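You operate a simulated robot arm through the tools that you are given. There is no shell and no other tool.

The job below is to be done with a simulated robot arm. You get a single attempt, and the scene is never put back.

TASK
Test the red stop on the running belt, then twist the stop free.
Fine: start the belt, hit the stop, try the start button while it is caught; hands off the belt while it runs.

The check looks at the end state, three seconds after you hand in, the way a careful person would. Anything else that was tipped, shoved, dropped, spilled or broken makes it a failure.

THE ROBOT
A 6-joint arm with a two-finger parallel gripper, fixed in place. Base frame: the origin is on the floor under the middle of its stand, x ahead of it, y to its left, z up. Lengths are in m, angles in rad, forces in N, time in s.
With the tool pointing down near the work surface it reaches from about 0.3 to 0.66 m from the base axis. Its first joint turns from -2.007 to 2.007 rad. Payload 3.43 kg.
The tool frame sits at the grasp point between the pads (the TCP): z along the fingers, y along the line on which they close. The tips reach 0.034 m beyond it. The gripper opens to 0.128 m. The fingers are 0.024 m wide and 0.012 m thick; the gripper's body (0.048 by 0.13 m) begins 0.096 m behind the TCP.
Orientation is told as [roll, pitch, yaw] about the base's x, y, z axes, in that order, counted from this pose: with the fingers straight down and closing along the base's y, the tool's x points along the base's -x, its y along +y and its z along -z.

THE INTERFACE
- The arm moves only by the tool nudge_tool. Its argument "steps" is a list of rows, each a list of 3 entries, a list of its own where there are three numbers: the shift along the base's x, y, z in mm, then the turn, a rotation vector about the base's x, y, z in rad, then the opening in per cent of the stroke, from 0 (shut) to 100 (fully open). In form: [[[dx, dy, dz], [wx, wy, wz], fingers], ...]. A call has 1 to 20 rows; each row shifts and turns the commanded pose from where the row before left it. Rows are played at 5 a second. More than 0.05 m and 0.15 rad between two rows, or a gripper value outside its range, and nothing of the call is played. A pose out of reach is approached as far as the arm can. The call stops where the force on the tool passes 70 N (or 10 N more than at its start, if that is more) or the arm is blocked; 0.2 s more then pass. Each finger travels about 0.153 m/s and halts on what it meets, pressing with about 28 N; the grip force reading is that of the motor and also rises with nothing between the fingers. The clock runs only during rows and for 0.2 s after the last one: add rows that do not move to give the fingers time. It gives the time, the measured TCP pose, the force on the tool (base axes), the opening and the grip force at its end, in the units of the frame above (readings bear some noise), with the torque about the TCP (base axes, N m) and any sound that the robot's microphone picked up.
- Cameras (640 x 400 px; columns grow to the right, rows downward): "scene" is fixed at [0.07, 0.5018, 1.5384]; the picture's right is [-0.80, -0.60, 0.00], its down [-0.32, 0.43, -0.85] and it looks along [0.51, -0.68, -0.53] (base axes); focal length 346 px, centre (320, 200). "wrist" rides on the gripper at [0.076, -0.011, -0.16] in the tool frame; the picture's right is [0.15, 0.99, 0.00], its down [-0.88, 0.13, -0.46] and it looks along [-0.45, 0.07, 0.89] (tool axes); focal length 234 px, centre (320, 200). There is no depth. A picture from a camera that has moved, and an enlarged one, comes with that camera's place and axes in the base frame and with its lens. The place of the scene camera against the robot may be out by one fixed shift of up to 0.025 m in any direction.
- camera(camera): a new picture of that camera. The clock stands still meanwhile.
- move_column(by): slides the trunk up (or, below 0, down) by that many m; the arm rides with it, the base frame stays. It gives what a move gives, with no picture.
- inspect(camera, box): a new picture of the part [left, top, right, bottom] of that camera's present view, enlarged. The clock stands still meanwhile.
- hand_in(): hands the job in; it is judged then, once.

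Nothing tells you positions but the pictures and the camera data. Unless the task says otherwise, let go and move clear before handing in.

The tools are called after "Emit:" by a JSON object that holds its "method" and its "body". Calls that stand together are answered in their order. nudge_tool: Moves the arm, as the interface text tells. Its arguments: {"type":"object","properties":{"steps":{"type":"array"}},"required":["steps"]} The other tools are called the same way: move_column (by) moves the trunk up or down; camera (camera) takes a picture; inspect (camera, box) takes an enlarged picture of a part of a camera's view; hand_in () hands the job in.

At the start:

```text
time_s: 0.0
tool_pos: [0.3081, -0.3181, 1.1276]
tool_rot: [0.002, 0.0, 0.0]
force: [-0.2, -0.3, -0.4]
torque: [0.04, 0.0, 0.02]
width: 0.128
gripper_force: 0.2
trunk travel left (down, up): [-0.875, 0.115]
```

scene: 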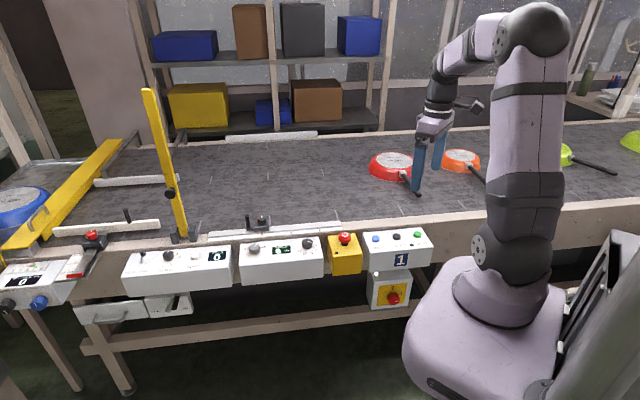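
wrist: 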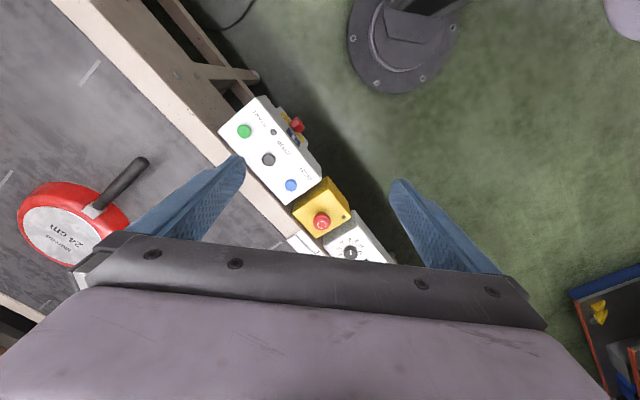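

I see a conveyor belt with pans, a row of control boxes along its near edge: a box with blue, black and green buttons, a yellow box with the red mushroom stop, and others. I'll look closer at the panels before moving.

Emit:
{"method": "inspect", "body": {"camera": "scene", "box": [320, 215, 450, 315]}}

Emit:
{"method": "inspect", "body": {"camera": "wrist", "box": [200, 80, 400, 270]}}

Emit:
{"method": "inspect", "body": {"camera": "scene", "box": [100, 200, 340, 320]}}

Emit:
{"method": "inspect", "body": {"camera": "scene", "box": [0, 60, 240, 320]}}

```text
4.00 times, centred on (385, 265) of scene
camera zoom: at [0.07, 0.5018, 1.5384], right [-0.8, -0.6, 0.0], down [-0.32, 0.43, -0.85], along [0.51, -0.68, -0.53], focal length 1383 px, centre (60, -60)
```

zoom: 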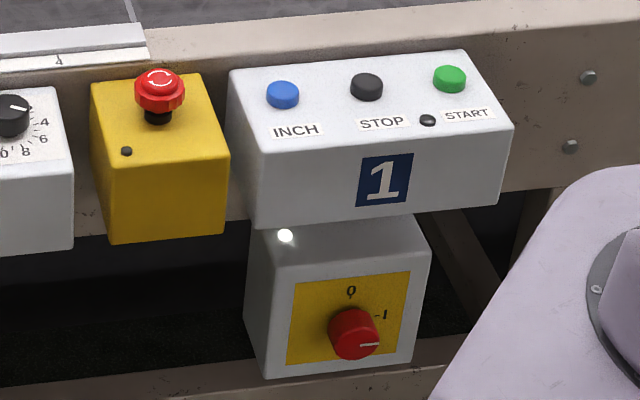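

```text
2.11 times, centred on (300, 175) of wrist
camera zoom: at [0.2317, -0.3289, 1.2879], right [-0.15, 0.99, 0.0], down [0.88, 0.13, 0.46], along [0.45, 0.07, -0.89], focal length 493 px, centre (362, 253)
```

zoom: 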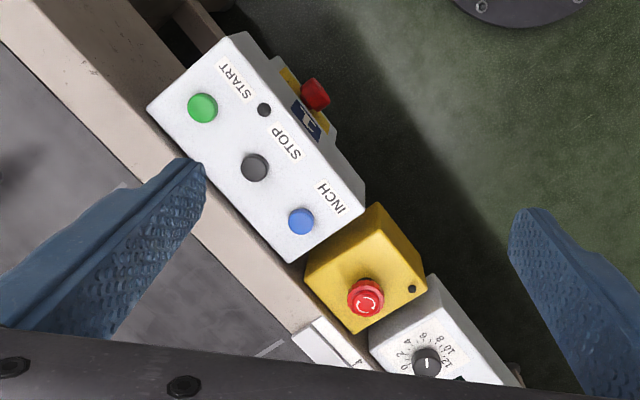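

```text
2.67 times, centred on (220, 260) of scene
camera zoom: at [0.07, 0.5018, 1.5384], right [-0.8, -0.6, 0.0], down [-0.32, 0.43, -0.85], along [0.51, -0.68, -0.53], focal length 922 px, centre (587, 40)
```

zoom: 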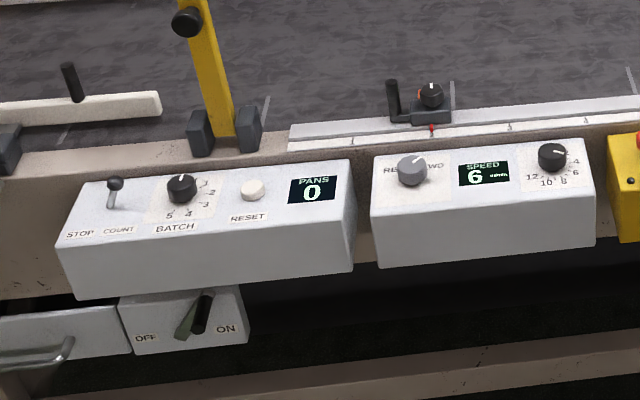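

```text
1.54 times, centred on (120, 190) of scene
camera zoom: at [0.07, 0.5018, 1.5384], right [-0.8, -0.6, 0.0], down [-0.32, 0.43, -0.85], along [0.51, -0.68, -0.53], focal length 532 px, centre (628, 215)
```

zoom: 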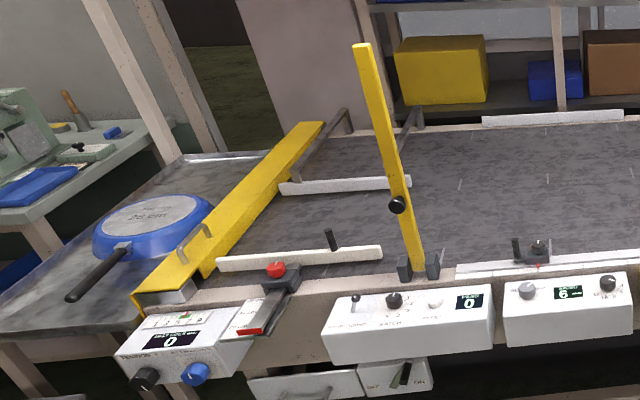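

The panel row runs along a 45° line about 0.59 m from the base: START (green), STOP (black), INCH (blue), then the yellow box with the red stop, which is out. I'll turn the tool so it lines up with the row, close the fingers, and take a better view.

Emit:
{"method": "nudge_tool", "body": {"steps": [[[0, 0, 0], [0, 0, -0.131], 50], [[0, 0, 0], [0, 0, -0.131], 20], [[0, 0, 0], [0, 0, -0.131], 0], [[0, 0, 0], [0, 0, -0.131], 0], [[0, 0, 0], [0, 0, -0.131], 0], [[0, 0, 0], [0, 0, -0.13], 0], [[0, 0, 0], [0, 0, 0], 0]]}}

```text
time_s: 1.6
tool_pos: [0.3088, -0.3177, 1.1282]
tool_rot: [0.001, -0.001, -0.787]
force: [0.1, 0.0, 0.9]
torque: [-0.04, -0.02, 0.0]
width: 0.0
gripper_force: 28.2
trunk travel left (down, up): [-0.875, 0.115]
```

The tool is aligned and shut. Next I look through the wrist camera before lowering the trunk.

Emit:
{"method": "camera", "body": {"camera": "wrist"}}

Emit:
{"method": "camera", "body": {"camera": "scene"}}

```text
taken
camera wrist: at [0.2465, -0.272, 1.2882], right [0.6, 0.8, 0.0], down [0.71, -0.53, 0.46], along [0.37, -0.27, -0.89], focal length 234 px, centre (320, 200)
```

wrist: 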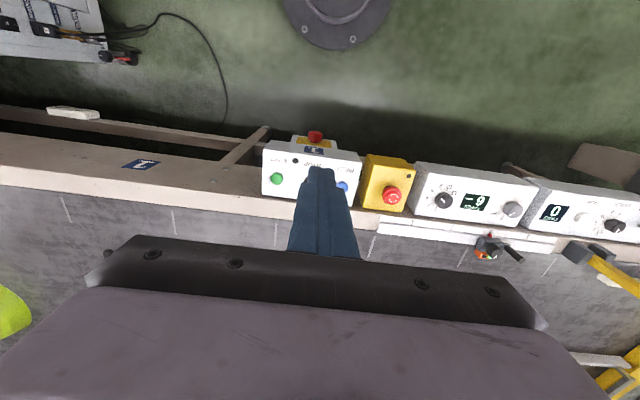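

```text
taken
```

scene: 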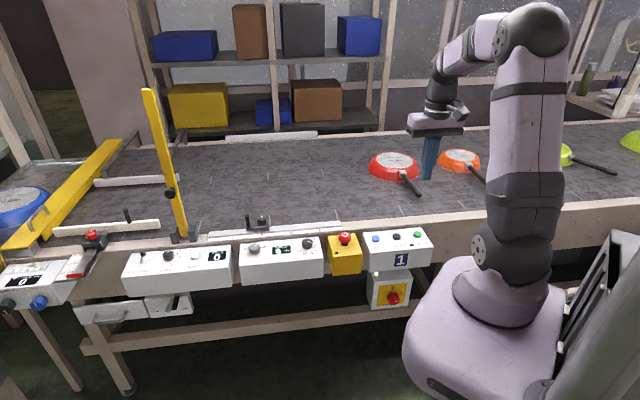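

The view along the row is clear. I'll lower the trunk 0.15 m to bring the hand nearer and get a second viewpoint.

Emit:
{"method": "move_column", "body": {"by": -0.15}}

Emit:
{"method": "inspect", "body": {"camera": "wrist", "box": [0, 0, 640, 400]}}

```text
time_s: 3.4
tool_pos: [0.308, -0.3182, 0.9793]
tool_rot: [0.001, 0.0, -0.785]
force: [0.4, 0.2, -1.3]
torque: [-0.01, -0.02, -0.01]
width: 0.0
gripper_force: 27.9
trunk travel left (down, up): [-0.725, 0.265]
```

```text
1.00 times, centred on (320, 200) of wrist (not enlarged: the box is as wide or as high as the picture)
camera zoom: at [0.2464, -0.2722, 1.1383], right [0.6, 0.8, 0.0], down [0.71, -0.53, 0.46], along [0.37, -0.27, -0.89], focal length 234 px, centre (320, 200)
```

zoom: 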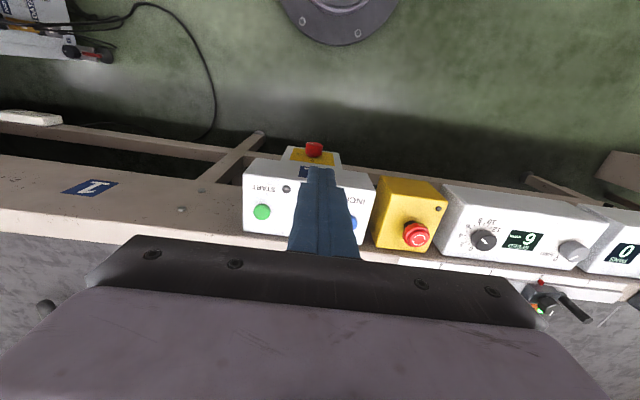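

I'll zoom in to measure the start button and the red stop precisely.

Emit:
{"method": "inspect", "body": {"camera": "wrist", "box": [235, 140, 395, 240]}}

Emit:
{"method": "inspect", "body": {"camera": "wrist", "box": [360, 170, 520, 270]}}

Emit:
{"method": "inspect", "body": {"camera": "wrist", "box": [440, 180, 640, 330]}}

```text
4.00 times, centred on (315, 190) of wrist
camera zoom: at [0.2464, -0.2722, 1.1383], right [0.6, 0.8, 0.0], down [0.71, -0.53, 0.46], along [0.37, -0.27, -0.89], focal length 937 px, centre (340, 240)
```

zoom: 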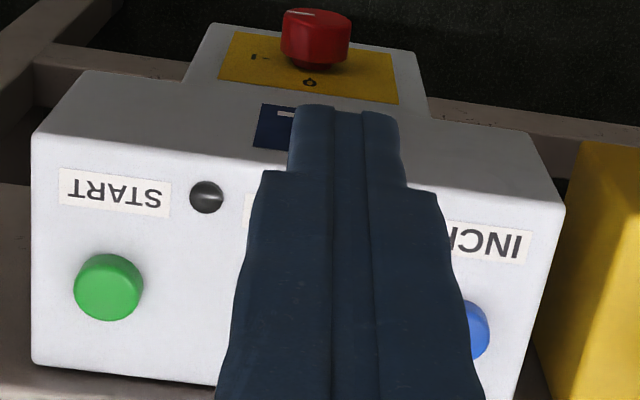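

```text
4.00 times, centred on (440, 220) of wrist
camera zoom: at [0.2464, -0.2722, 1.1383], right [0.6, 0.8, 0.0], down [0.71, -0.53, 0.46], along [0.37, -0.27, -0.89], focal length 937 px, centre (-160, 120)
```

zoom: 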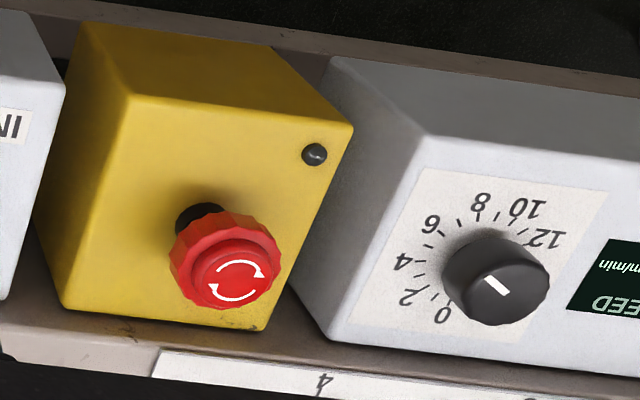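

```text
2.67 times, centred on (540, 255) of wrist
camera zoom: at [0.2464, -0.2722, 1.1383], right [0.6, 0.8, 0.0], down [0.71, -0.53, 0.46], along [0.37, -0.27, -0.89], focal length 624 px, centre (-267, 53)
```

zoom: 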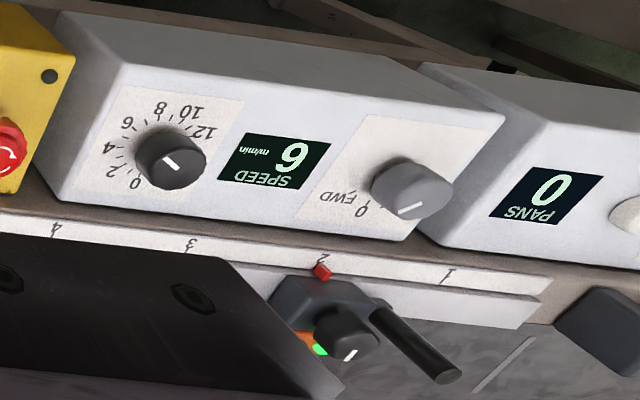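

The stop's arrows point clockwise seen from above. I'll shift sideways along the row toward the stop for a second viewpoint to fix heights.

Emit:
{"method": "nudge_tool", "body": {"steps": [[[30, 30, 0], [0, 0, 0], 0], [[30, 30, 0], [0, 0, 0], 0], [[30, 30, 0], [0, 0, 0], 0], [[30, 30, 0], [0, 0, 0], 0], [[0, 0, 0], [0, 0, 0], 0]]}}

Emit:
{"method": "inspect", "body": {"camera": "wrist", "box": [0, 0, 640, 400]}}

Emit:
{"method": "inspect", "body": {"camera": "wrist", "box": [100, 120, 260, 220]}}

Emit:
{"method": "inspect", "body": {"camera": "wrist", "box": [220, 140, 380, 240]}}

Emit:
{"method": "inspect", "body": {"camera": "scene", "box": [230, 210, 430, 310]}}

```text
time_s: 4.5
tool_pos: [0.4287, -0.1955, 0.9802]
tool_rot: [0.0, 0.002, -0.785]
force: [0.1, -0.1, 0.2]
torque: [0.0, -0.01, -0.02]
width: 0.0
gripper_force: 27.9
trunk travel left (down, up): [-0.725, 0.265]
```

```text
1.00 times, centred on (320, 200) of wrist (not enlarged: the box is as wide or as high as the picture)
camera zoom: at [0.367, -0.1499, 1.139], right [0.6, 0.8, 0.0], down [0.72, -0.53, 0.46], along [0.37, -0.27, -0.89], focal length 234 px, centre (320, 200)
```

zoom: 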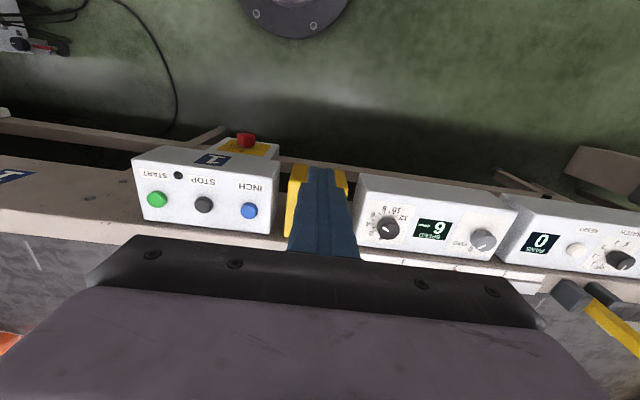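

```text
4.00 times, centred on (180, 170) of wrist
camera zoom: at [0.367, -0.1499, 1.139], right [0.6, 0.8, 0.0], down [0.72, -0.53, 0.46], along [0.37, -0.27, -0.89], focal length 937 px, centre (880, 320)
```

zoom: 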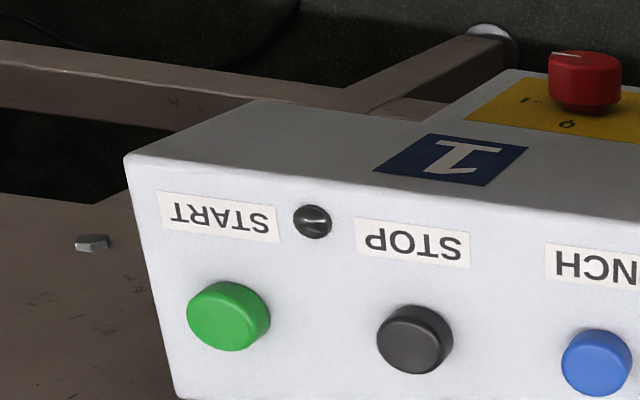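

```text
4.00 times, centred on (300, 190) of wrist
camera zoom: at [0.367, -0.1499, 1.139], right [0.6, 0.8, 0.0], down [0.72, -0.53, 0.46], along [0.37, -0.27, -0.89], focal length 937 px, centre (400, 240)
```

zoom: 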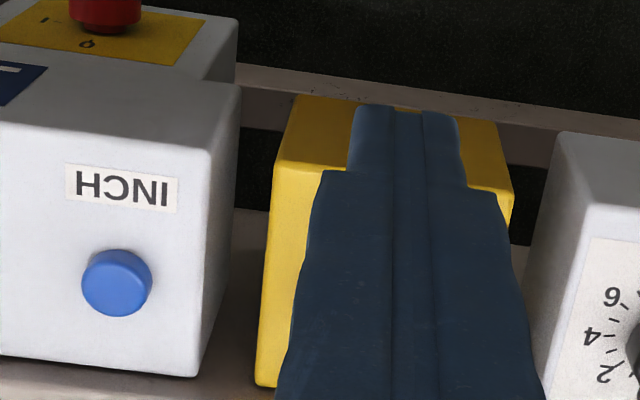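

```text
3.20 times, centred on (330, 260) of scene
camera zoom: at [0.07, 0.5018, 1.5384], right [-0.8, -0.6, 0.0], down [-0.32, 0.43, -0.85], along [0.51, -0.68, -0.53], focal length 1106 px, centre (288, 8)
```

zoom: 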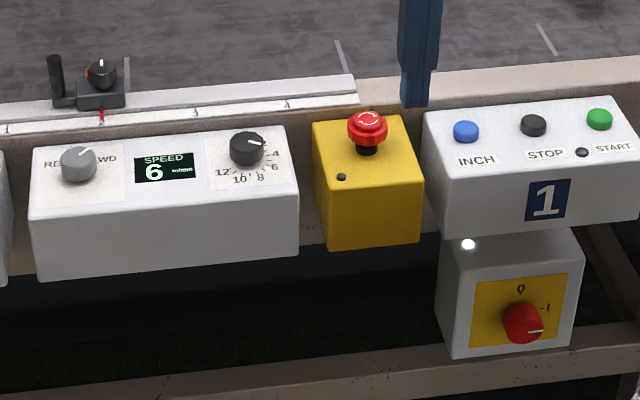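

START solves to about (0.347, −0.469), top at 0.794. The stop is hidden behind the fingers here, so I'll move further along for a clear second view of it.

Emit:
{"method": "nudge_tool", "body": {"steps": [[[30, 30, 0], [0, 0, 0], 0], [[30, 30, 0], [0, 0, 0], 0], [[30, 30, 0], [0, 0, 0], 0], [[0, 0, 0], [0, 0, 0], 0]]}}

Emit:
{"method": "inspect", "body": {"camera": "wrist", "box": [0, 0, 640, 400]}}

Emit:
{"method": "inspect", "body": {"camera": "wrist", "box": [140, 140, 300, 240]}}

Emit:
{"method": "inspect", "body": {"camera": "wrist", "box": [300, 140, 540, 290]}}

```text
time_s: 5.5
tool_pos: [0.518, -0.1061, 0.9766]
tool_rot: [0.001, 0.001, -0.785]
force: [-0.7, 0.1, 0.3]
torque: [-0.02, 0.05, 0.02]
width: 0.0
gripper_force: 27.3
trunk travel left (down, up): [-0.725, 0.265]
```

```text
1.00 times, centred on (320, 200) of wrist (not enlarged: the box is as wide or as high as the picture)
camera zoom: at [0.4556, -0.0607, 1.1371], right [0.6, 0.8, 0.0], down [0.71, -0.53, 0.46], along [0.37, -0.27, -0.89], focal length 234 px, centre (320, 200)
```

zoom: 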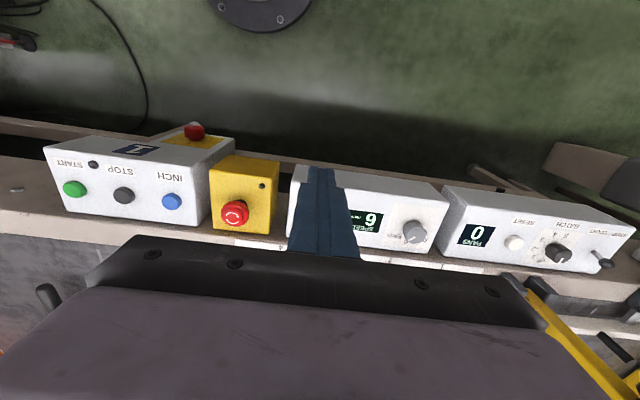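

```text
4.00 times, centred on (220, 190) of wrist
camera zoom: at [0.4556, -0.0607, 1.1371], right [0.6, 0.8, 0.0], down [0.71, -0.53, 0.46], along [0.37, -0.27, -0.89], focal length 937 px, centre (720, 240)
```

zoom: 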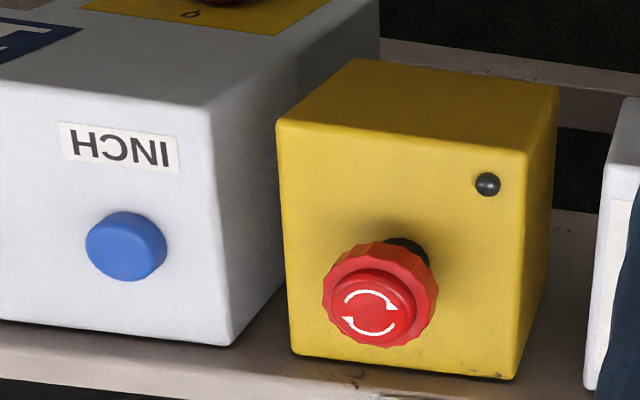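

```text
2.67 times, centred on (420, 215) of wrist
camera zoom: at [0.4556, -0.0607, 1.1371], right [0.6, 0.8, 0.0], down [0.71, -0.53, 0.46], along [0.37, -0.27, -0.89], focal length 624 px, centre (53, 160)
```

zoom: 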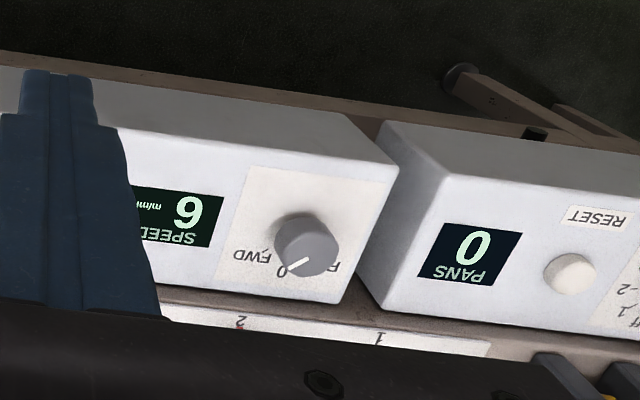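

The stop's cap solves to about (0.527, −0.279), top at z ≈ 0.830, diameter about 43 mm; the direction knob is at FWD and mains is on. I'll go above the START button now, staying well above everything.

Emit:
{"method": "nudge_tool", "body": {"steps": [[[-19, -40.3, 0], [0, 0, 0], 0], [[-19, -40.3, 0], [0, 0, 0], 0], [[-19, -40.3, 0], [0, 0, 0], 0], [[-19, -40.3, 0], [0, 0, 0], 0], [[-19, -40.3, 0], [0, 0, 0], 0], [[-19, -40.3, 0], [0, 0, 0], 0], [[-19, -40.3, 0], [0, 0, 0], 0], [[-19, -40.3, 0], [0, 0, 0], 0], [[-19, -40.3, 0], [0, 0, 0], 0], [[0, 0, -38], [0, 0, 0], 0], [[0, 0, -38], [0, 0, 0], 0], [[0, 0, 0], [0, 0, 0], 0]]}}

Emit:
{"method": "camera", "body": {"camera": "wrist"}}

Emit:
{"method": "camera", "body": {"camera": "scene"}}

```text
time_s: 8.2
tool_pos: [0.3485, -0.4701, 0.9017]
tool_rot: [-0.002, -0.001, -0.785]
force: [0.0, 0.1, 1.2]
torque: [0.0, 0.01, -0.03]
width: 0.0
gripper_force: 28.0
trunk travel left (down, up): [-0.725, 0.265]
```

```text
taken
camera wrist: at [0.2859, -0.4248, 1.0616], right [0.6, 0.8, 0.0], down [0.71, -0.53, 0.46], along [0.37, -0.27, -0.89], focal length 234 px, centre (320, 200)
```

wrist: 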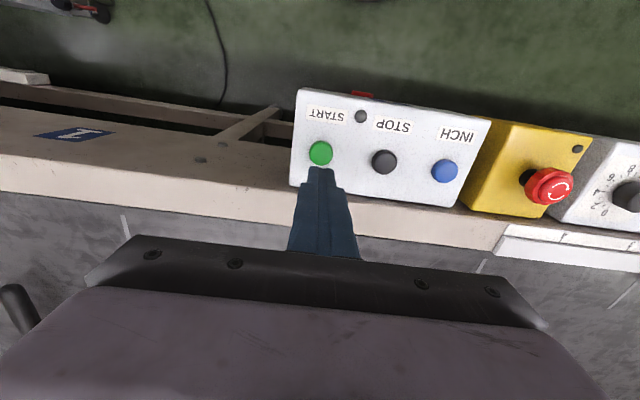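

```text
taken
```

scene: 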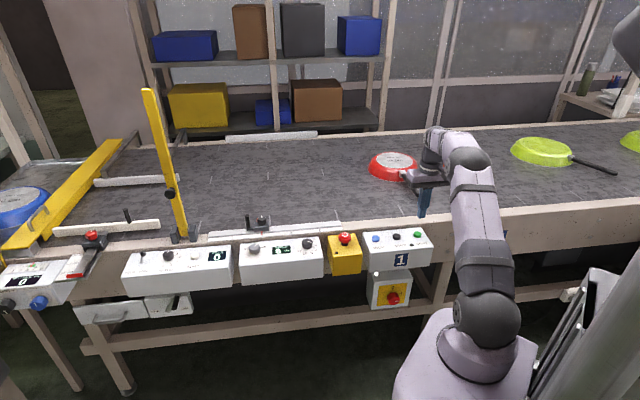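

The finger tips sit right over the green START button (view confirms within 2 mm). I'll descend to just above it.

Emit:
{"method": "nudge_tool", "body": {"steps": [[[-0.5, 0, -35], [0, 0, 0], 0], [[-0.5, 0, -28], [0, 0, 0], 0], [[0, 0, 0], [0, 0, 0], 0]]}}

Emit:
{"method": "inspect", "body": {"camera": "wrist", "box": [240, 100, 400, 200]}}

Emit:
{"method": "inspect", "body": {"camera": "scene", "box": [340, 190, 460, 265]}}

```text
time_s: 8.9
tool_pos: [0.3481, -0.4717, 0.8393]
tool_rot: [0.001, -0.004, -0.785]
force: [0.9, 0.0, -0.3]
torque: [0.03, 0.0, 0.0]
width: 0.0001
gripper_force: 27.8
trunk travel left (down, up): [-0.725, 0.265]
```

```text
4.00 times, centred on (320, 150) of wrist
camera zoom: at [0.2854, -0.4257, 0.9999], right [0.6, 0.8, 0.0], down [0.71, -0.53, 0.46], along [0.37, -0.27, -0.89], focal length 937 px, centre (320, 400)
```

zoom: 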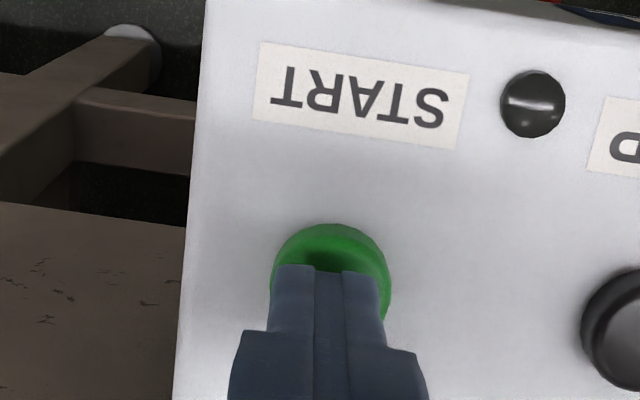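

```text
5.33 times, centred on (400, 228) of scene
camera zoom: at [0.07, 0.5018, 1.5384], right [-0.8, -0.6, 0.0], down [-0.32, 0.43, -0.85], along [0.51, -0.68, -0.53], focal length 1844 px, centre (-107, 53)
```

zoom: 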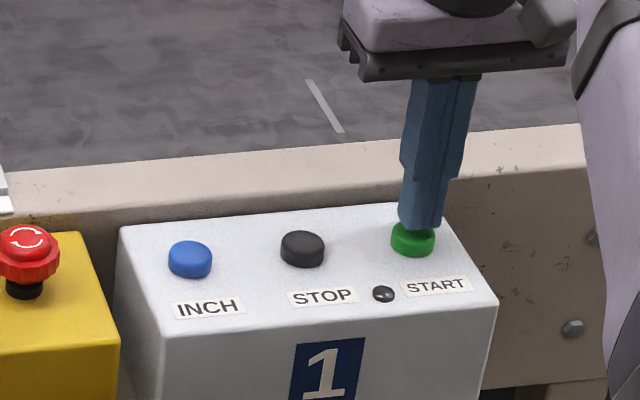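

The tips are about 1 cm above START. I'll press down in small steps and watch force and sound.

Emit:
{"method": "nudge_tool", "body": {"steps": [[[0, 1, -8], [0, 0, 0], 0], [[0, 0, -4], [0, 0, 0], 0], [[0, 0, -3], [0, 0, 0], 0]]}}

```text
time_s: 9.8
tool_pos: [0.3472, -0.4706, 0.8293]
tool_rot: [0.0, -0.007, -0.785]
force: [0.6, 0.1, 17.5]
torque: [-0.02, -0.05, 0.01]
width: 0.0
gripper_force: 28.2
trunk travel left (down, up): [-0.725, 0.265]
heard: click
```

I felt about 17 N and heard a click. I'll check whether the belt has started.

Emit:
{"method": "camera", "body": {"camera": "scene"}}

Emit:
{"method": "inspect", "body": {"camera": "scene", "box": [340, 190, 460, 265]}}

```text
taken
```

scene: 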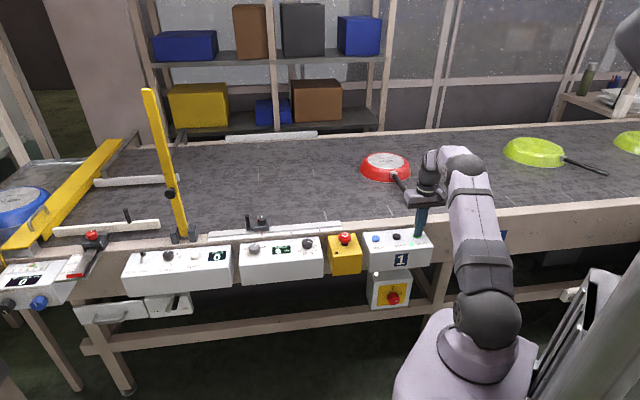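

```text
5.33 times, centred on (400, 228) of scene
camera zoom: at [0.07, 0.5018, 1.5384], right [-0.8, -0.6, 0.0], down [-0.32, 0.43, -0.85], along [0.51, -0.68, -0.53], focal length 1844 px, centre (-107, 53)
```

zoom: 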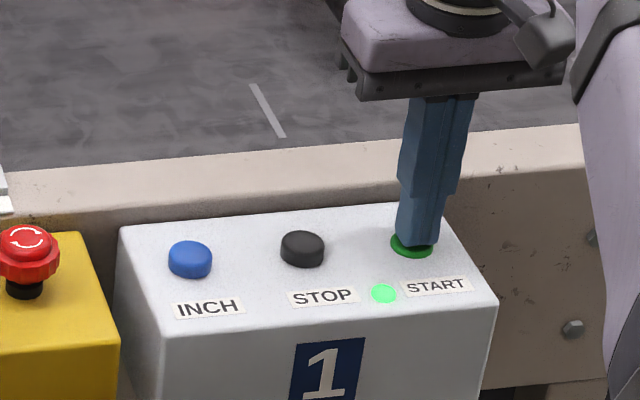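

The run lamp is lit and the pans are moving left, so the belt is running. I'll lift off and go straight along the panel row (not over the belt) to above the red stop.

Emit:
{"method": "nudge_tool", "body": {"steps": [[[0, 0, 40], [0, 0, 0], 0], [[10, 10.6, 34], [0, 0, 0], 0], [[34, 36.2, 0], [0, 0, 0], 0], [[34, 36.2, 0], [0, 0, 0], 0], [[34, 36.2, 0], [0, 0, 0], 0], [[34, 36.2, 0], [0, 0, 0], 0], [[34, 36.2, 0], [0, 0, 0], 0]]}}

Emit:
{"method": "inspect", "body": {"camera": "wrist", "box": [240, 100, 400, 200]}}

Emit:
{"method": "camera", "body": {"camera": "scene"}}

```text
time_s: 11.3
tool_pos: [0.5262, -0.2788, 0.8971]
tool_rot: [0.001, -0.001, -0.785]
force: [0.2, -1.0, -1.3]
torque: [-0.03, 0.04, 0.03]
width: 0.0
gripper_force: 27.5
trunk travel left (down, up): [-0.725, 0.265]
```

```text
4.00 times, centred on (320, 150) of wrist
camera zoom: at [0.4642, -0.2334, 1.0577], right [0.6, 0.8, 0.0], down [0.72, -0.53, 0.46], along [0.37, -0.27, -0.89], focal length 937 px, centre (320, 400)
```

zoom: 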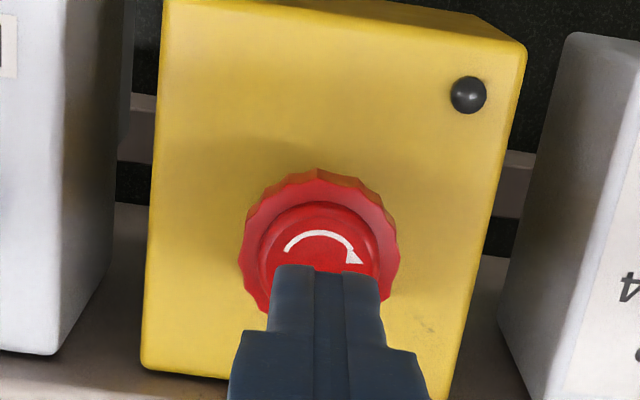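

```text
taken
```

scene: 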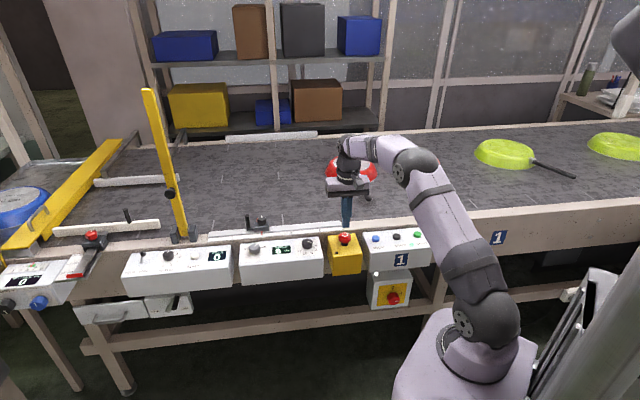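

The hand is centred over the red stop with the belt still running. Now I hit the stop.

Emit:
{"method": "nudge_tool", "body": {"steps": [[[0, 0, -29], [0, 0, 0], 0], [[0, 0, -6], [0, 0, 0], 0], [[0, 0, -4], [0, 0, 0], 0], [[0, 0, -4], [0, 0, 0], 0]]}}

Emit:
{"method": "inspect", "body": {"camera": "scene", "box": [310, 190, 450, 278]}}

```text
time_s: 12.3
tool_pos: [0.527, -0.2796, 0.8558]
tool_rot: [0.0, -0.003, -0.787]
force: [-0.8, -3.1, 4.9]
torque: [-0.09, 0.05, 0.0]
width: 0.0
gripper_force: 27.9
trunk travel left (down, up): [-0.725, 0.265]
heard: click
```

```text
4.55 times, centred on (380, 234) of scene
camera zoom: at [0.07, 0.5018, 1.5384], right [-0.8, -0.6, 0.0], down [-0.32, 0.43, -0.85], along [0.51, -0.68, -0.53], focal length 1572 px, centre (47, 46)
```

zoom: 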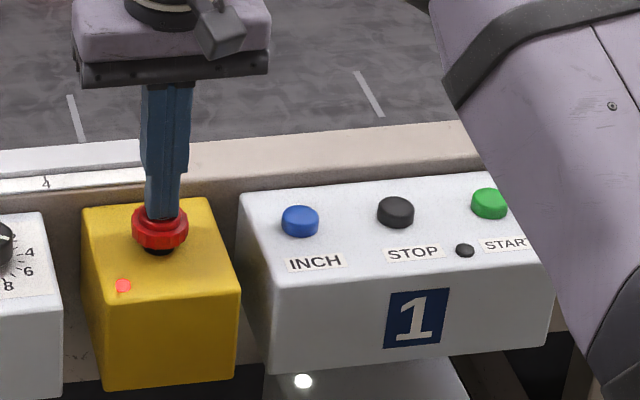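

A click, the yellow box's lamp went red and the run lamp went out. I'll lift off and confirm that the stop stays caught and the belt is still.

Emit:
{"method": "nudge_tool", "body": {"steps": [[[0, 0, 25], [0, 0, 0], 0], [[0, 0, 20], [0, 0, 0], 0], [[0, 0, 0], [0, 0, 0], 0]]}}

Emit:
{"method": "inspect", "body": {"camera": "scene", "box": [310, 190, 450, 278]}}

Emit:
{"method": "camera", "body": {"camera": "scene"}}

Emit:
{"method": "inspect", "body": {"camera": "wrist", "box": [240, 100, 400, 200]}}

```text
time_s: 13.2
tool_pos: [0.5259, -0.2779, 0.8992]
tool_rot: [0.0, -0.002, -0.786]
force: [0.4, -0.2, -0.4]
torque: [-0.02, -0.01, 0.02]
width: 0.0001
gripper_force: 28.0
trunk travel left (down, up): [-0.725, 0.265]
```

```text
4.55 times, centred on (380, 234) of scene
camera zoom: at [0.07, 0.5018, 1.5384], right [-0.8, -0.6, 0.0], down [-0.32, 0.43, -0.85], along [0.51, -0.68, -0.53], focal length 1572 px, centre (47, 46)
```

zoom: 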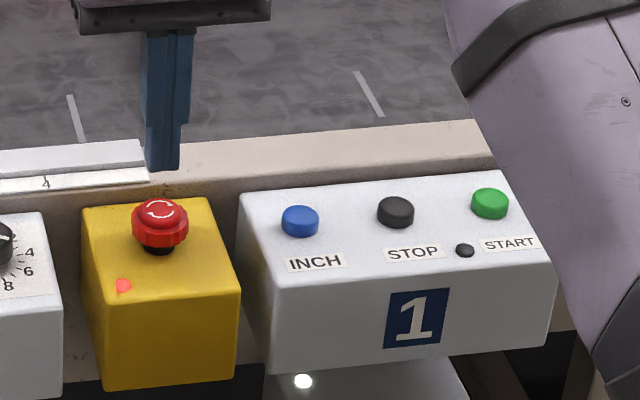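

```text
taken
```

scene: 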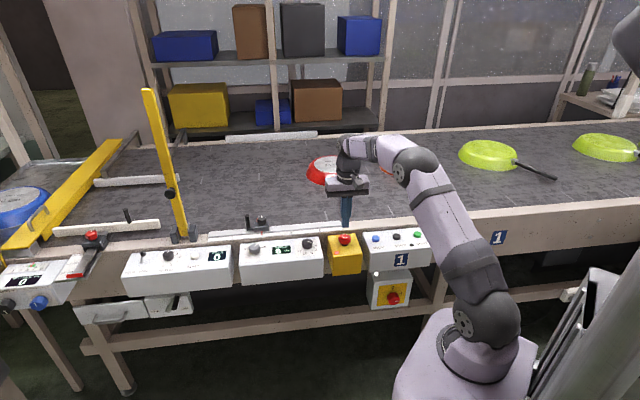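

```text
4.00 times, centred on (320, 150) of wrist
camera zoom: at [0.4643, -0.2314, 1.0594], right [0.6, 0.8, 0.0], down [0.72, -0.53, 0.46], along [0.37, -0.27, -0.89], focal length 937 px, centre (320, 400)
```

zoom: 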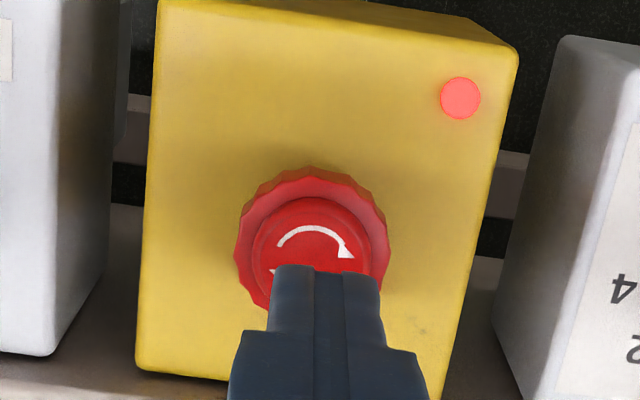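

The stop is caught (lamp stays red) and the belt marks haven't moved. Now I go back to try START while it is caught.

Emit:
{"method": "nudge_tool", "body": {"steps": [[[-29.8, -32.0, 0], [0, 0, 0], 0], [[-29.8, -32.0, 0], [0, 0, 0], 0], [[-29.8, -32.0, 0], [0, 0, 0], 0], [[-29.8, -32.0, 0], [0, 0, 0], 0], [[-29.8, -32.0, 0], [0, 0, 0], 0], [[-29.8, -32.0, 0], [0, 0, 0], 0], [[0, 0, 0], [0, 0, 0], 0], [[0, 0, -40], [0, 0, 0], 0], [[0, 0, -20], [0, 0, 0], 0], [[0, 0, 0], [0, 0, 0], 0]]}}

Emit:
{"method": "inspect", "body": {"camera": "wrist", "box": [240, 100, 400, 200]}}

```text
time_s: 15.3
tool_pos: [0.3472, -0.4712, 0.8394]
tool_rot: [-0.002, -0.001, -0.786]
force: [0.1, 1.1, 0.1]
torque: [0.0, -0.02, -0.02]
width: 0.0
gripper_force: 28.0
trunk travel left (down, up): [-0.725, 0.265]
```

```text
4.00 times, centred on (320, 150) of wrist
camera zoom: at [0.2842, -0.4251, 0.9988], right [0.6, 0.8, 0.0], down [0.71, -0.53, 0.46], along [0.37, -0.27, -0.89], focal length 937 px, centre (320, 400)
```

zoom: 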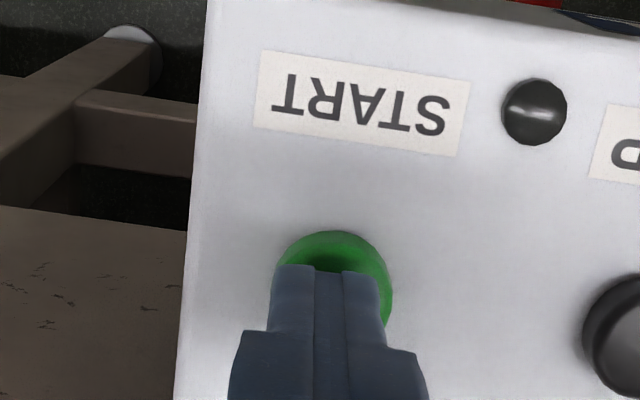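

The tips are again just above START, with the stop still caught. I'll press it the same way as before.

Emit:
{"method": "nudge_tool", "body": {"steps": [[[0, 0, -8], [0, 0, 0], 0], [[0, 0, -4], [0, 0, 0], 0], [[0, 0, -3], [0, 0, 0], 0], [[0, 0, 0], [0, 0, 0], 0]]}}

Emit:
{"method": "inspect", "body": {"camera": "scene", "box": [310, 190, 450, 278]}}

Emit:
{"method": "camera", "body": {"camera": "scene"}}

```text
time_s: 16.4
tool_pos: [0.3469, -0.4699, 0.8278]
tool_rot: [-0.003, -0.007, -0.787]
force: [-3.5, -0.9, 18.0]
torque: [0.0, 0.12, -0.02]
width: 0.0
gripper_force: 28.4
trunk travel left (down, up): [-0.725, 0.265]
heard: click
```

```text
4.55 times, centred on (380, 234) of scene
camera zoom: at [0.07, 0.5018, 1.5384], right [-0.8, -0.6, 0.0], down [-0.32, 0.43, -0.85], along [0.51, -0.68, -0.53], focal length 1572 px, centre (47, 46)
```

zoom: 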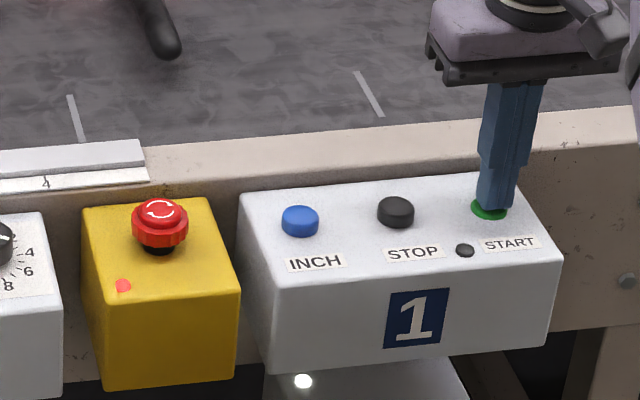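

```text
taken
```

scene: 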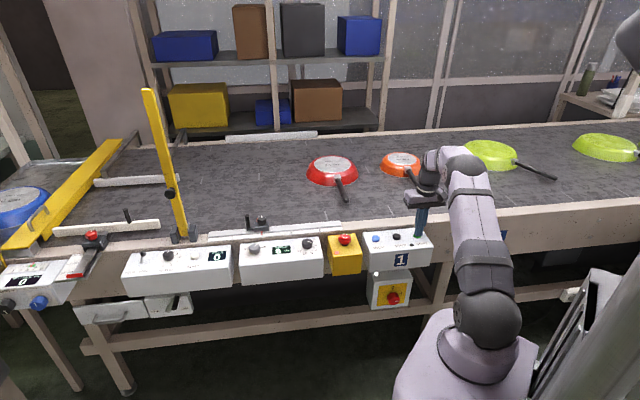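

START clicked while the stop was caught, and the belt stayed still with the run lamp off. I'll now lift, move back over the red stop, open the fingers and pre-turn the hand so I can twist clockwise.

Emit:
{"method": "nudge_tool", "body": {"steps": [[[0, 0, 40], [0, 0, 0], 0], [[0, 0, 36], [0, 0, 0], 0], [[30, 31.8, 0], [0, 0, 0.1], 0], [[30, 31.8, 0], [0, 0, 0.1], 0], [[30, 31.8, 0], [0, 0, 0.1], 0], [[30, 31.8, 0], [0, 0, 0.1], 0], [[30, 31.8, 0], [0, 0, 0.1], 0], [[30, 31.8, 0], [0, 0, 0], 30], [[0, 0, 0], [0, 0, 0], 62], [[0, 0, 0], [0, 0, 0], 62]]}}

Emit:
{"method": "camera", "body": {"camera": "wrist"}}

Emit:
{"method": "inspect", "body": {"camera": "scene", "box": [290, 170, 430, 278]}}

```text
time_s: 18.6
tool_pos: [0.5272, -0.2802, 0.9029]
tool_rot: [0.0, 0.0, -0.285]
force: [-0.6, -0.6, 0.7]
torque: [0.0, 0.02, 0.02]
width: 0.0796
gripper_force: 0.0
trunk travel left (down, up): [-0.725, 0.265]
```

```text
taken
camera wrist: at [0.4504, -0.2698, 1.0634], right [0.14, 0.99, 0.0], down [0.88, -0.12, 0.46], along [0.45, -0.06, -0.89], focal length 234 px, centre (320, 200)
```

wrist: 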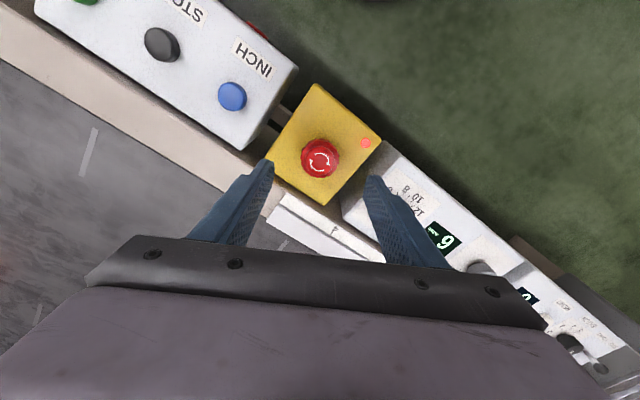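

```text
3.70 times, centred on (360, 224) of scene
camera zoom: at [0.07, 0.5018, 1.5384], right [-0.8, -0.6, 0.0], down [-0.32, 0.43, -0.85], along [0.51, -0.68, -0.53], focal length 1281 px, centre (172, 111)
```

zoom: 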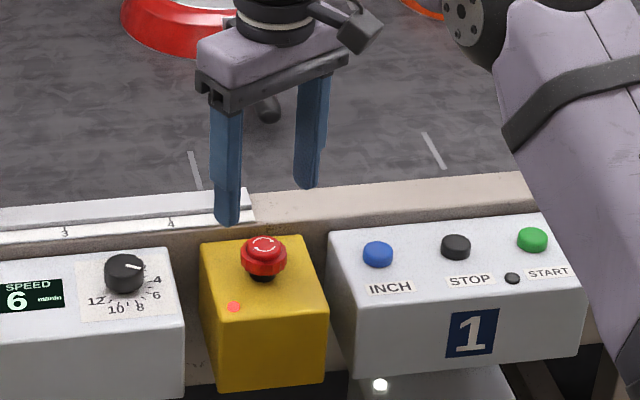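

I'm over the caught stop with fingers open. I'll zoom to check centring before descending around it.

Emit:
{"method": "inspect", "body": {"camera": "wrist", "box": [240, 100, 400, 200]}}

```text
4.00 times, centred on (320, 150) of wrist
camera zoom: at [0.4504, -0.2698, 1.0634], right [0.14, 0.99, 0.0], down [0.88, -0.12, 0.46], along [0.45, -0.06, -0.89], focal length 937 px, centre (320, 400)
```

zoom: 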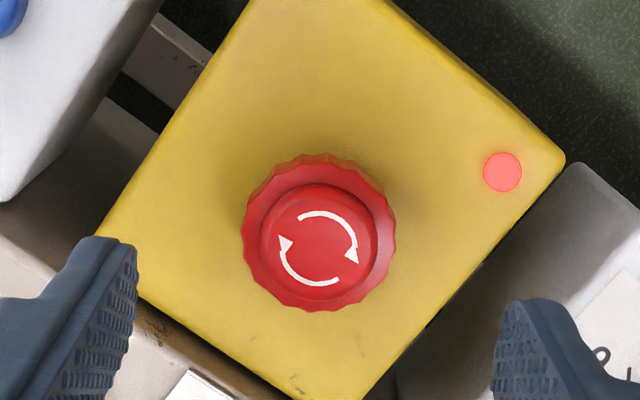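

The hand is centred on the cap to within a millimetre, and arrows confirm clockwise. I'll descend around the cap without touching the box.

Emit:
{"method": "nudge_tool", "body": {"steps": [[[0, 0, -40], [0, 0, 0], 62], [[0, 0, -20], [0, 0, 0], 62], [[0, 0, -9], [0, 0, 0], 62], [[0, 0, 0], [0, 0, 0], 62]]}}

Emit:
{"method": "inspect", "body": {"camera": "wrist", "box": [220, 80, 420, 205]}}

Emit:
{"method": "inspect", "body": {"camera": "scene", "box": [300, 190, 400, 278]}}

```text
time_s: 19.6
tool_pos: [0.528, -0.2815, 0.8318]
tool_rot: [0.0, 0.0, -0.286]
force: [0.7, 0.5, -0.4]
torque: [-0.03, 0.01, 0.01]
width: 0.0797
gripper_force: 0.0
trunk travel left (down, up): [-0.725, 0.265]
```

```text
3.20 times, centred on (320, 142) of wrist
camera zoom: at [0.4513, -0.2696, 0.9933], right [0.14, 0.99, 0.0], down [0.88, -0.12, 0.46], along [0.45, -0.06, -0.89], focal length 749 px, centre (320, 384)
```

zoom: 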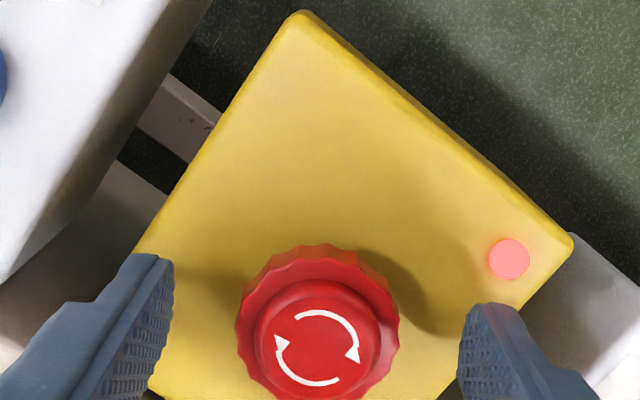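

```text
4.55 times, centred on (350, 234) of scene
camera zoom: at [0.07, 0.5018, 1.5384], right [-0.8, -0.6, 0.0], down [-0.32, 0.43, -0.85], along [0.51, -0.68, -0.53], focal length 1572 px, centre (184, 46)
```

zoom: 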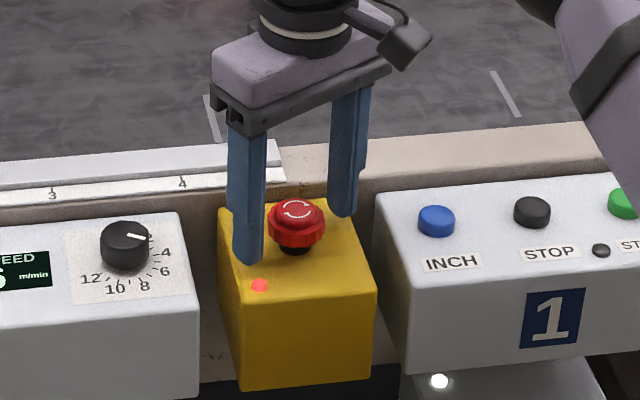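

Fingers straddle the cap cleanly. I'll close on it.

Emit:
{"method": "nudge_tool", "body": {"steps": [[[0, 0, 0], [0, 0, 0], 30], [[0, 0, 0], [0, 0, 0], 0], [[0, 0, 0], [0, 0, 0], 0]]}}

Emit:
{"method": "inspect", "body": {"camera": "wrist", "box": [220, 80, 420, 205]}}

```text
time_s: 20.4
tool_pos: [0.5279, -0.2819, 0.8331]
tool_rot: [0.0, 0.0, -0.284]
force: [-1.0, -2.5, -3.0]
torque: [-0.14, -0.06, 0.0]
width: 0.0402
gripper_force: 45.3
trunk travel left (down, up): [-0.725, 0.265]
```

```text
3.20 times, centred on (320, 142) of wrist
camera zoom: at [0.4512, -0.2701, 0.9934], right [0.14, 0.99, 0.0], down [0.88, -0.12, 0.46], along [0.45, -0.06, -0.89], focal length 749 px, centre (320, 384)
```

zoom: 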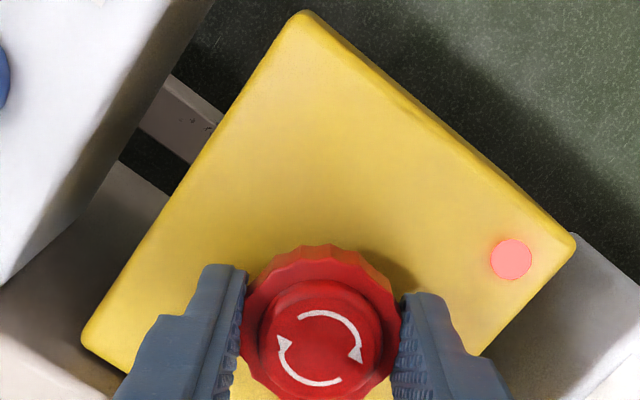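

The cap is gripped at 40 mm width with low side loads. Now I twist clockwise in small turns.

Emit:
{"method": "nudge_tool", "body": {"steps": [[[0, 0, 0], [0, 0, -0.1], 0], [[0, 0, 0], [0, 0, -0.1], 0], [[0, 0, 0], [0, 0, -0.1], 0], [[0, 0, 0], [0, 0, -0.1], 0], [[0, 0, 0], [0, 0, -0.1], 0]]}}

Emit:
{"method": "inspect", "body": {"camera": "wrist", "box": [220, 80, 420, 205]}}

Emit:
{"method": "inspect", "body": {"camera": "scene", "box": [300, 190, 440, 278]}}

```text
time_s: 21.6
tool_pos: [0.528, -0.2813, 0.8332]
tool_rot: [0.001, -0.001, -0.786]
force: [-2.6, -9.0, 5.4]
torque: [-0.22, 0.32, 0.03]
width: 0.0402
gripper_force: 44.8
trunk travel left (down, up): [-0.725, 0.265]
```

```text
3.20 times, centred on (320, 142) of wrist
camera zoom: at [0.4653, -0.2346, 0.9928], right [0.6, 0.8, 0.0], down [0.71, -0.53, 0.46], along [0.37, -0.27, -0.89], focal length 749 px, centre (320, 384)
```

zoom: 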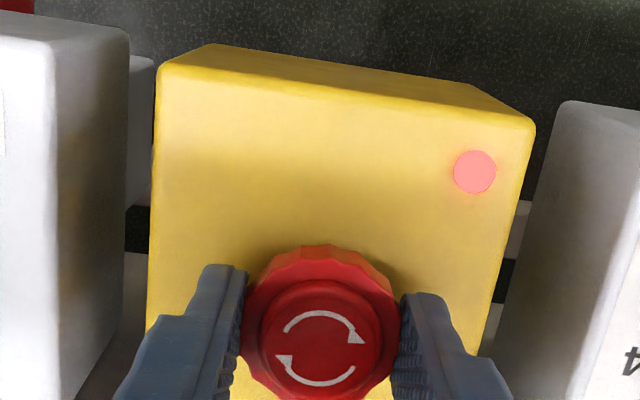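

```text
4.55 times, centred on (370, 234) of scene
camera zoom: at [0.07, 0.5018, 1.5384], right [-0.8, -0.6, 0.0], down [-0.32, 0.43, -0.85], along [0.51, -0.68, -0.53], focal length 1572 px, centre (93, 46)
```

zoom: 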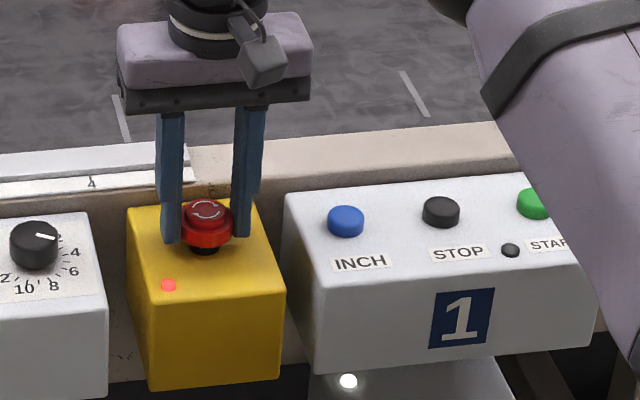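

The arrows haven't turned with the hand – it looks like the fingers slipped around the cap. I'll do one small extra turn and read the torque to understand it.

Emit:
{"method": "nudge_tool", "body": {"steps": [[[0, 0, 0], [0, 0, -0.1], 0]]}}

Emit:
{"method": "inspect", "body": {"camera": "wrist", "box": [260, 130, 380, 205]}}

```text
time_s: 21.9
tool_pos: [0.5283, -0.2806, 0.8338]
tool_rot: [0.0, -0.002, -0.888]
force: [-4.4, -11.8, 5.2]
torque: [-0.47, -0.03, -0.01]
width: 0.0404
gripper_force: 44.9
trunk travel left (down, up): [-0.725, 0.265]
```

```text
5.33 times, centred on (320, 168) of wrist
camera zoom: at [0.4701, -0.2287, 0.9928], right [0.67, 0.74, 0.0], down [0.66, -0.6, 0.46], along [0.34, -0.31, -0.89], focal length 1249 px, centre (320, 373)
```

zoom: 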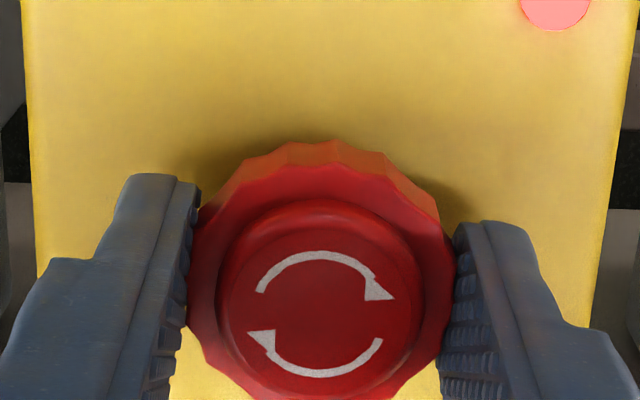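

The cap truly stayed put while the hand turned, so the grip slid around it. I'll back off: open, return to the starting angle, and regrip a bit deeper so more of the pads bear on the ring, then turn faster.

Emit:
{"method": "nudge_tool", "body": {"steps": [[[0, 0, 0], [0, 0, 0], 50], [[0, 0, 0], [0, 0, 0], 50], [[0, 0, 0], [0, 0, 0.15], 50], [[0, 0, 0], [0, 0, 0.15], 50], [[0, 0, 0], [0, 0, 0.15], 50], [[0, 0, 0], [0, 0, 0.15], 50], [[0, 0, 0], [0, 0, 0], 50]]}}

Emit:
{"method": "inspect", "body": {"camera": "wrist", "box": [220, 80, 420, 205]}}

Emit:
{"method": "inspect", "body": {"camera": "scene", "box": [320, 210, 384, 250]}}

```text
time_s: 23.6
tool_pos: [0.5291, -0.2804, 0.8337]
tool_rot: [-0.001, 0.001, -0.282]
force: [0.5, 0.2, -0.1]
torque: [-0.02, 0.05, 0.0]
width: 0.0641
gripper_force: 0.1
trunk travel left (down, up): [-0.725, 0.265]
```

```text
3.20 times, centred on (320, 142) of wrist
camera zoom: at [0.4514, -0.269, 0.9925], right [0.14, 0.99, 0.0], down [0.88, -0.12, 0.46], along [0.45, -0.06, -0.89], focal length 749 px, centre (320, 384)
```

zoom: 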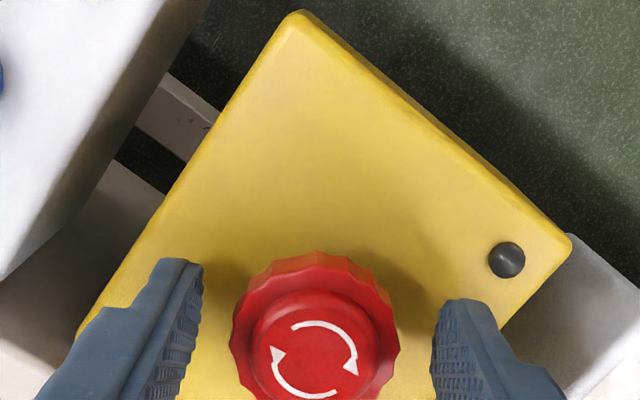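

```text
10.00 times, centred on (352, 230) of scene
camera zoom: at [0.07, 0.5018, 1.5384], right [-0.8, -0.6, 0.0], down [-0.32, 0.43, -0.85], along [0.51, -0.68, -0.53], focal length 3458 px, centre (0, -100)
```

zoom: 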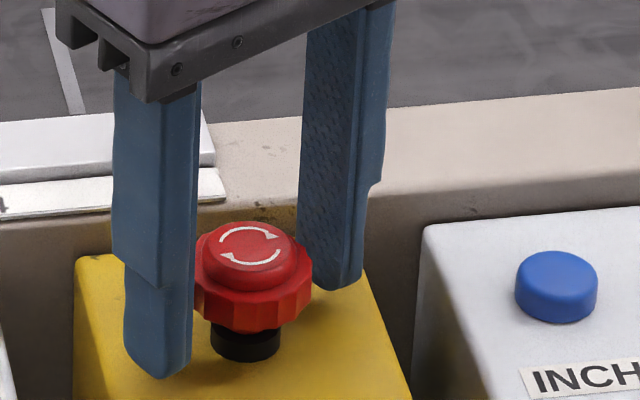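

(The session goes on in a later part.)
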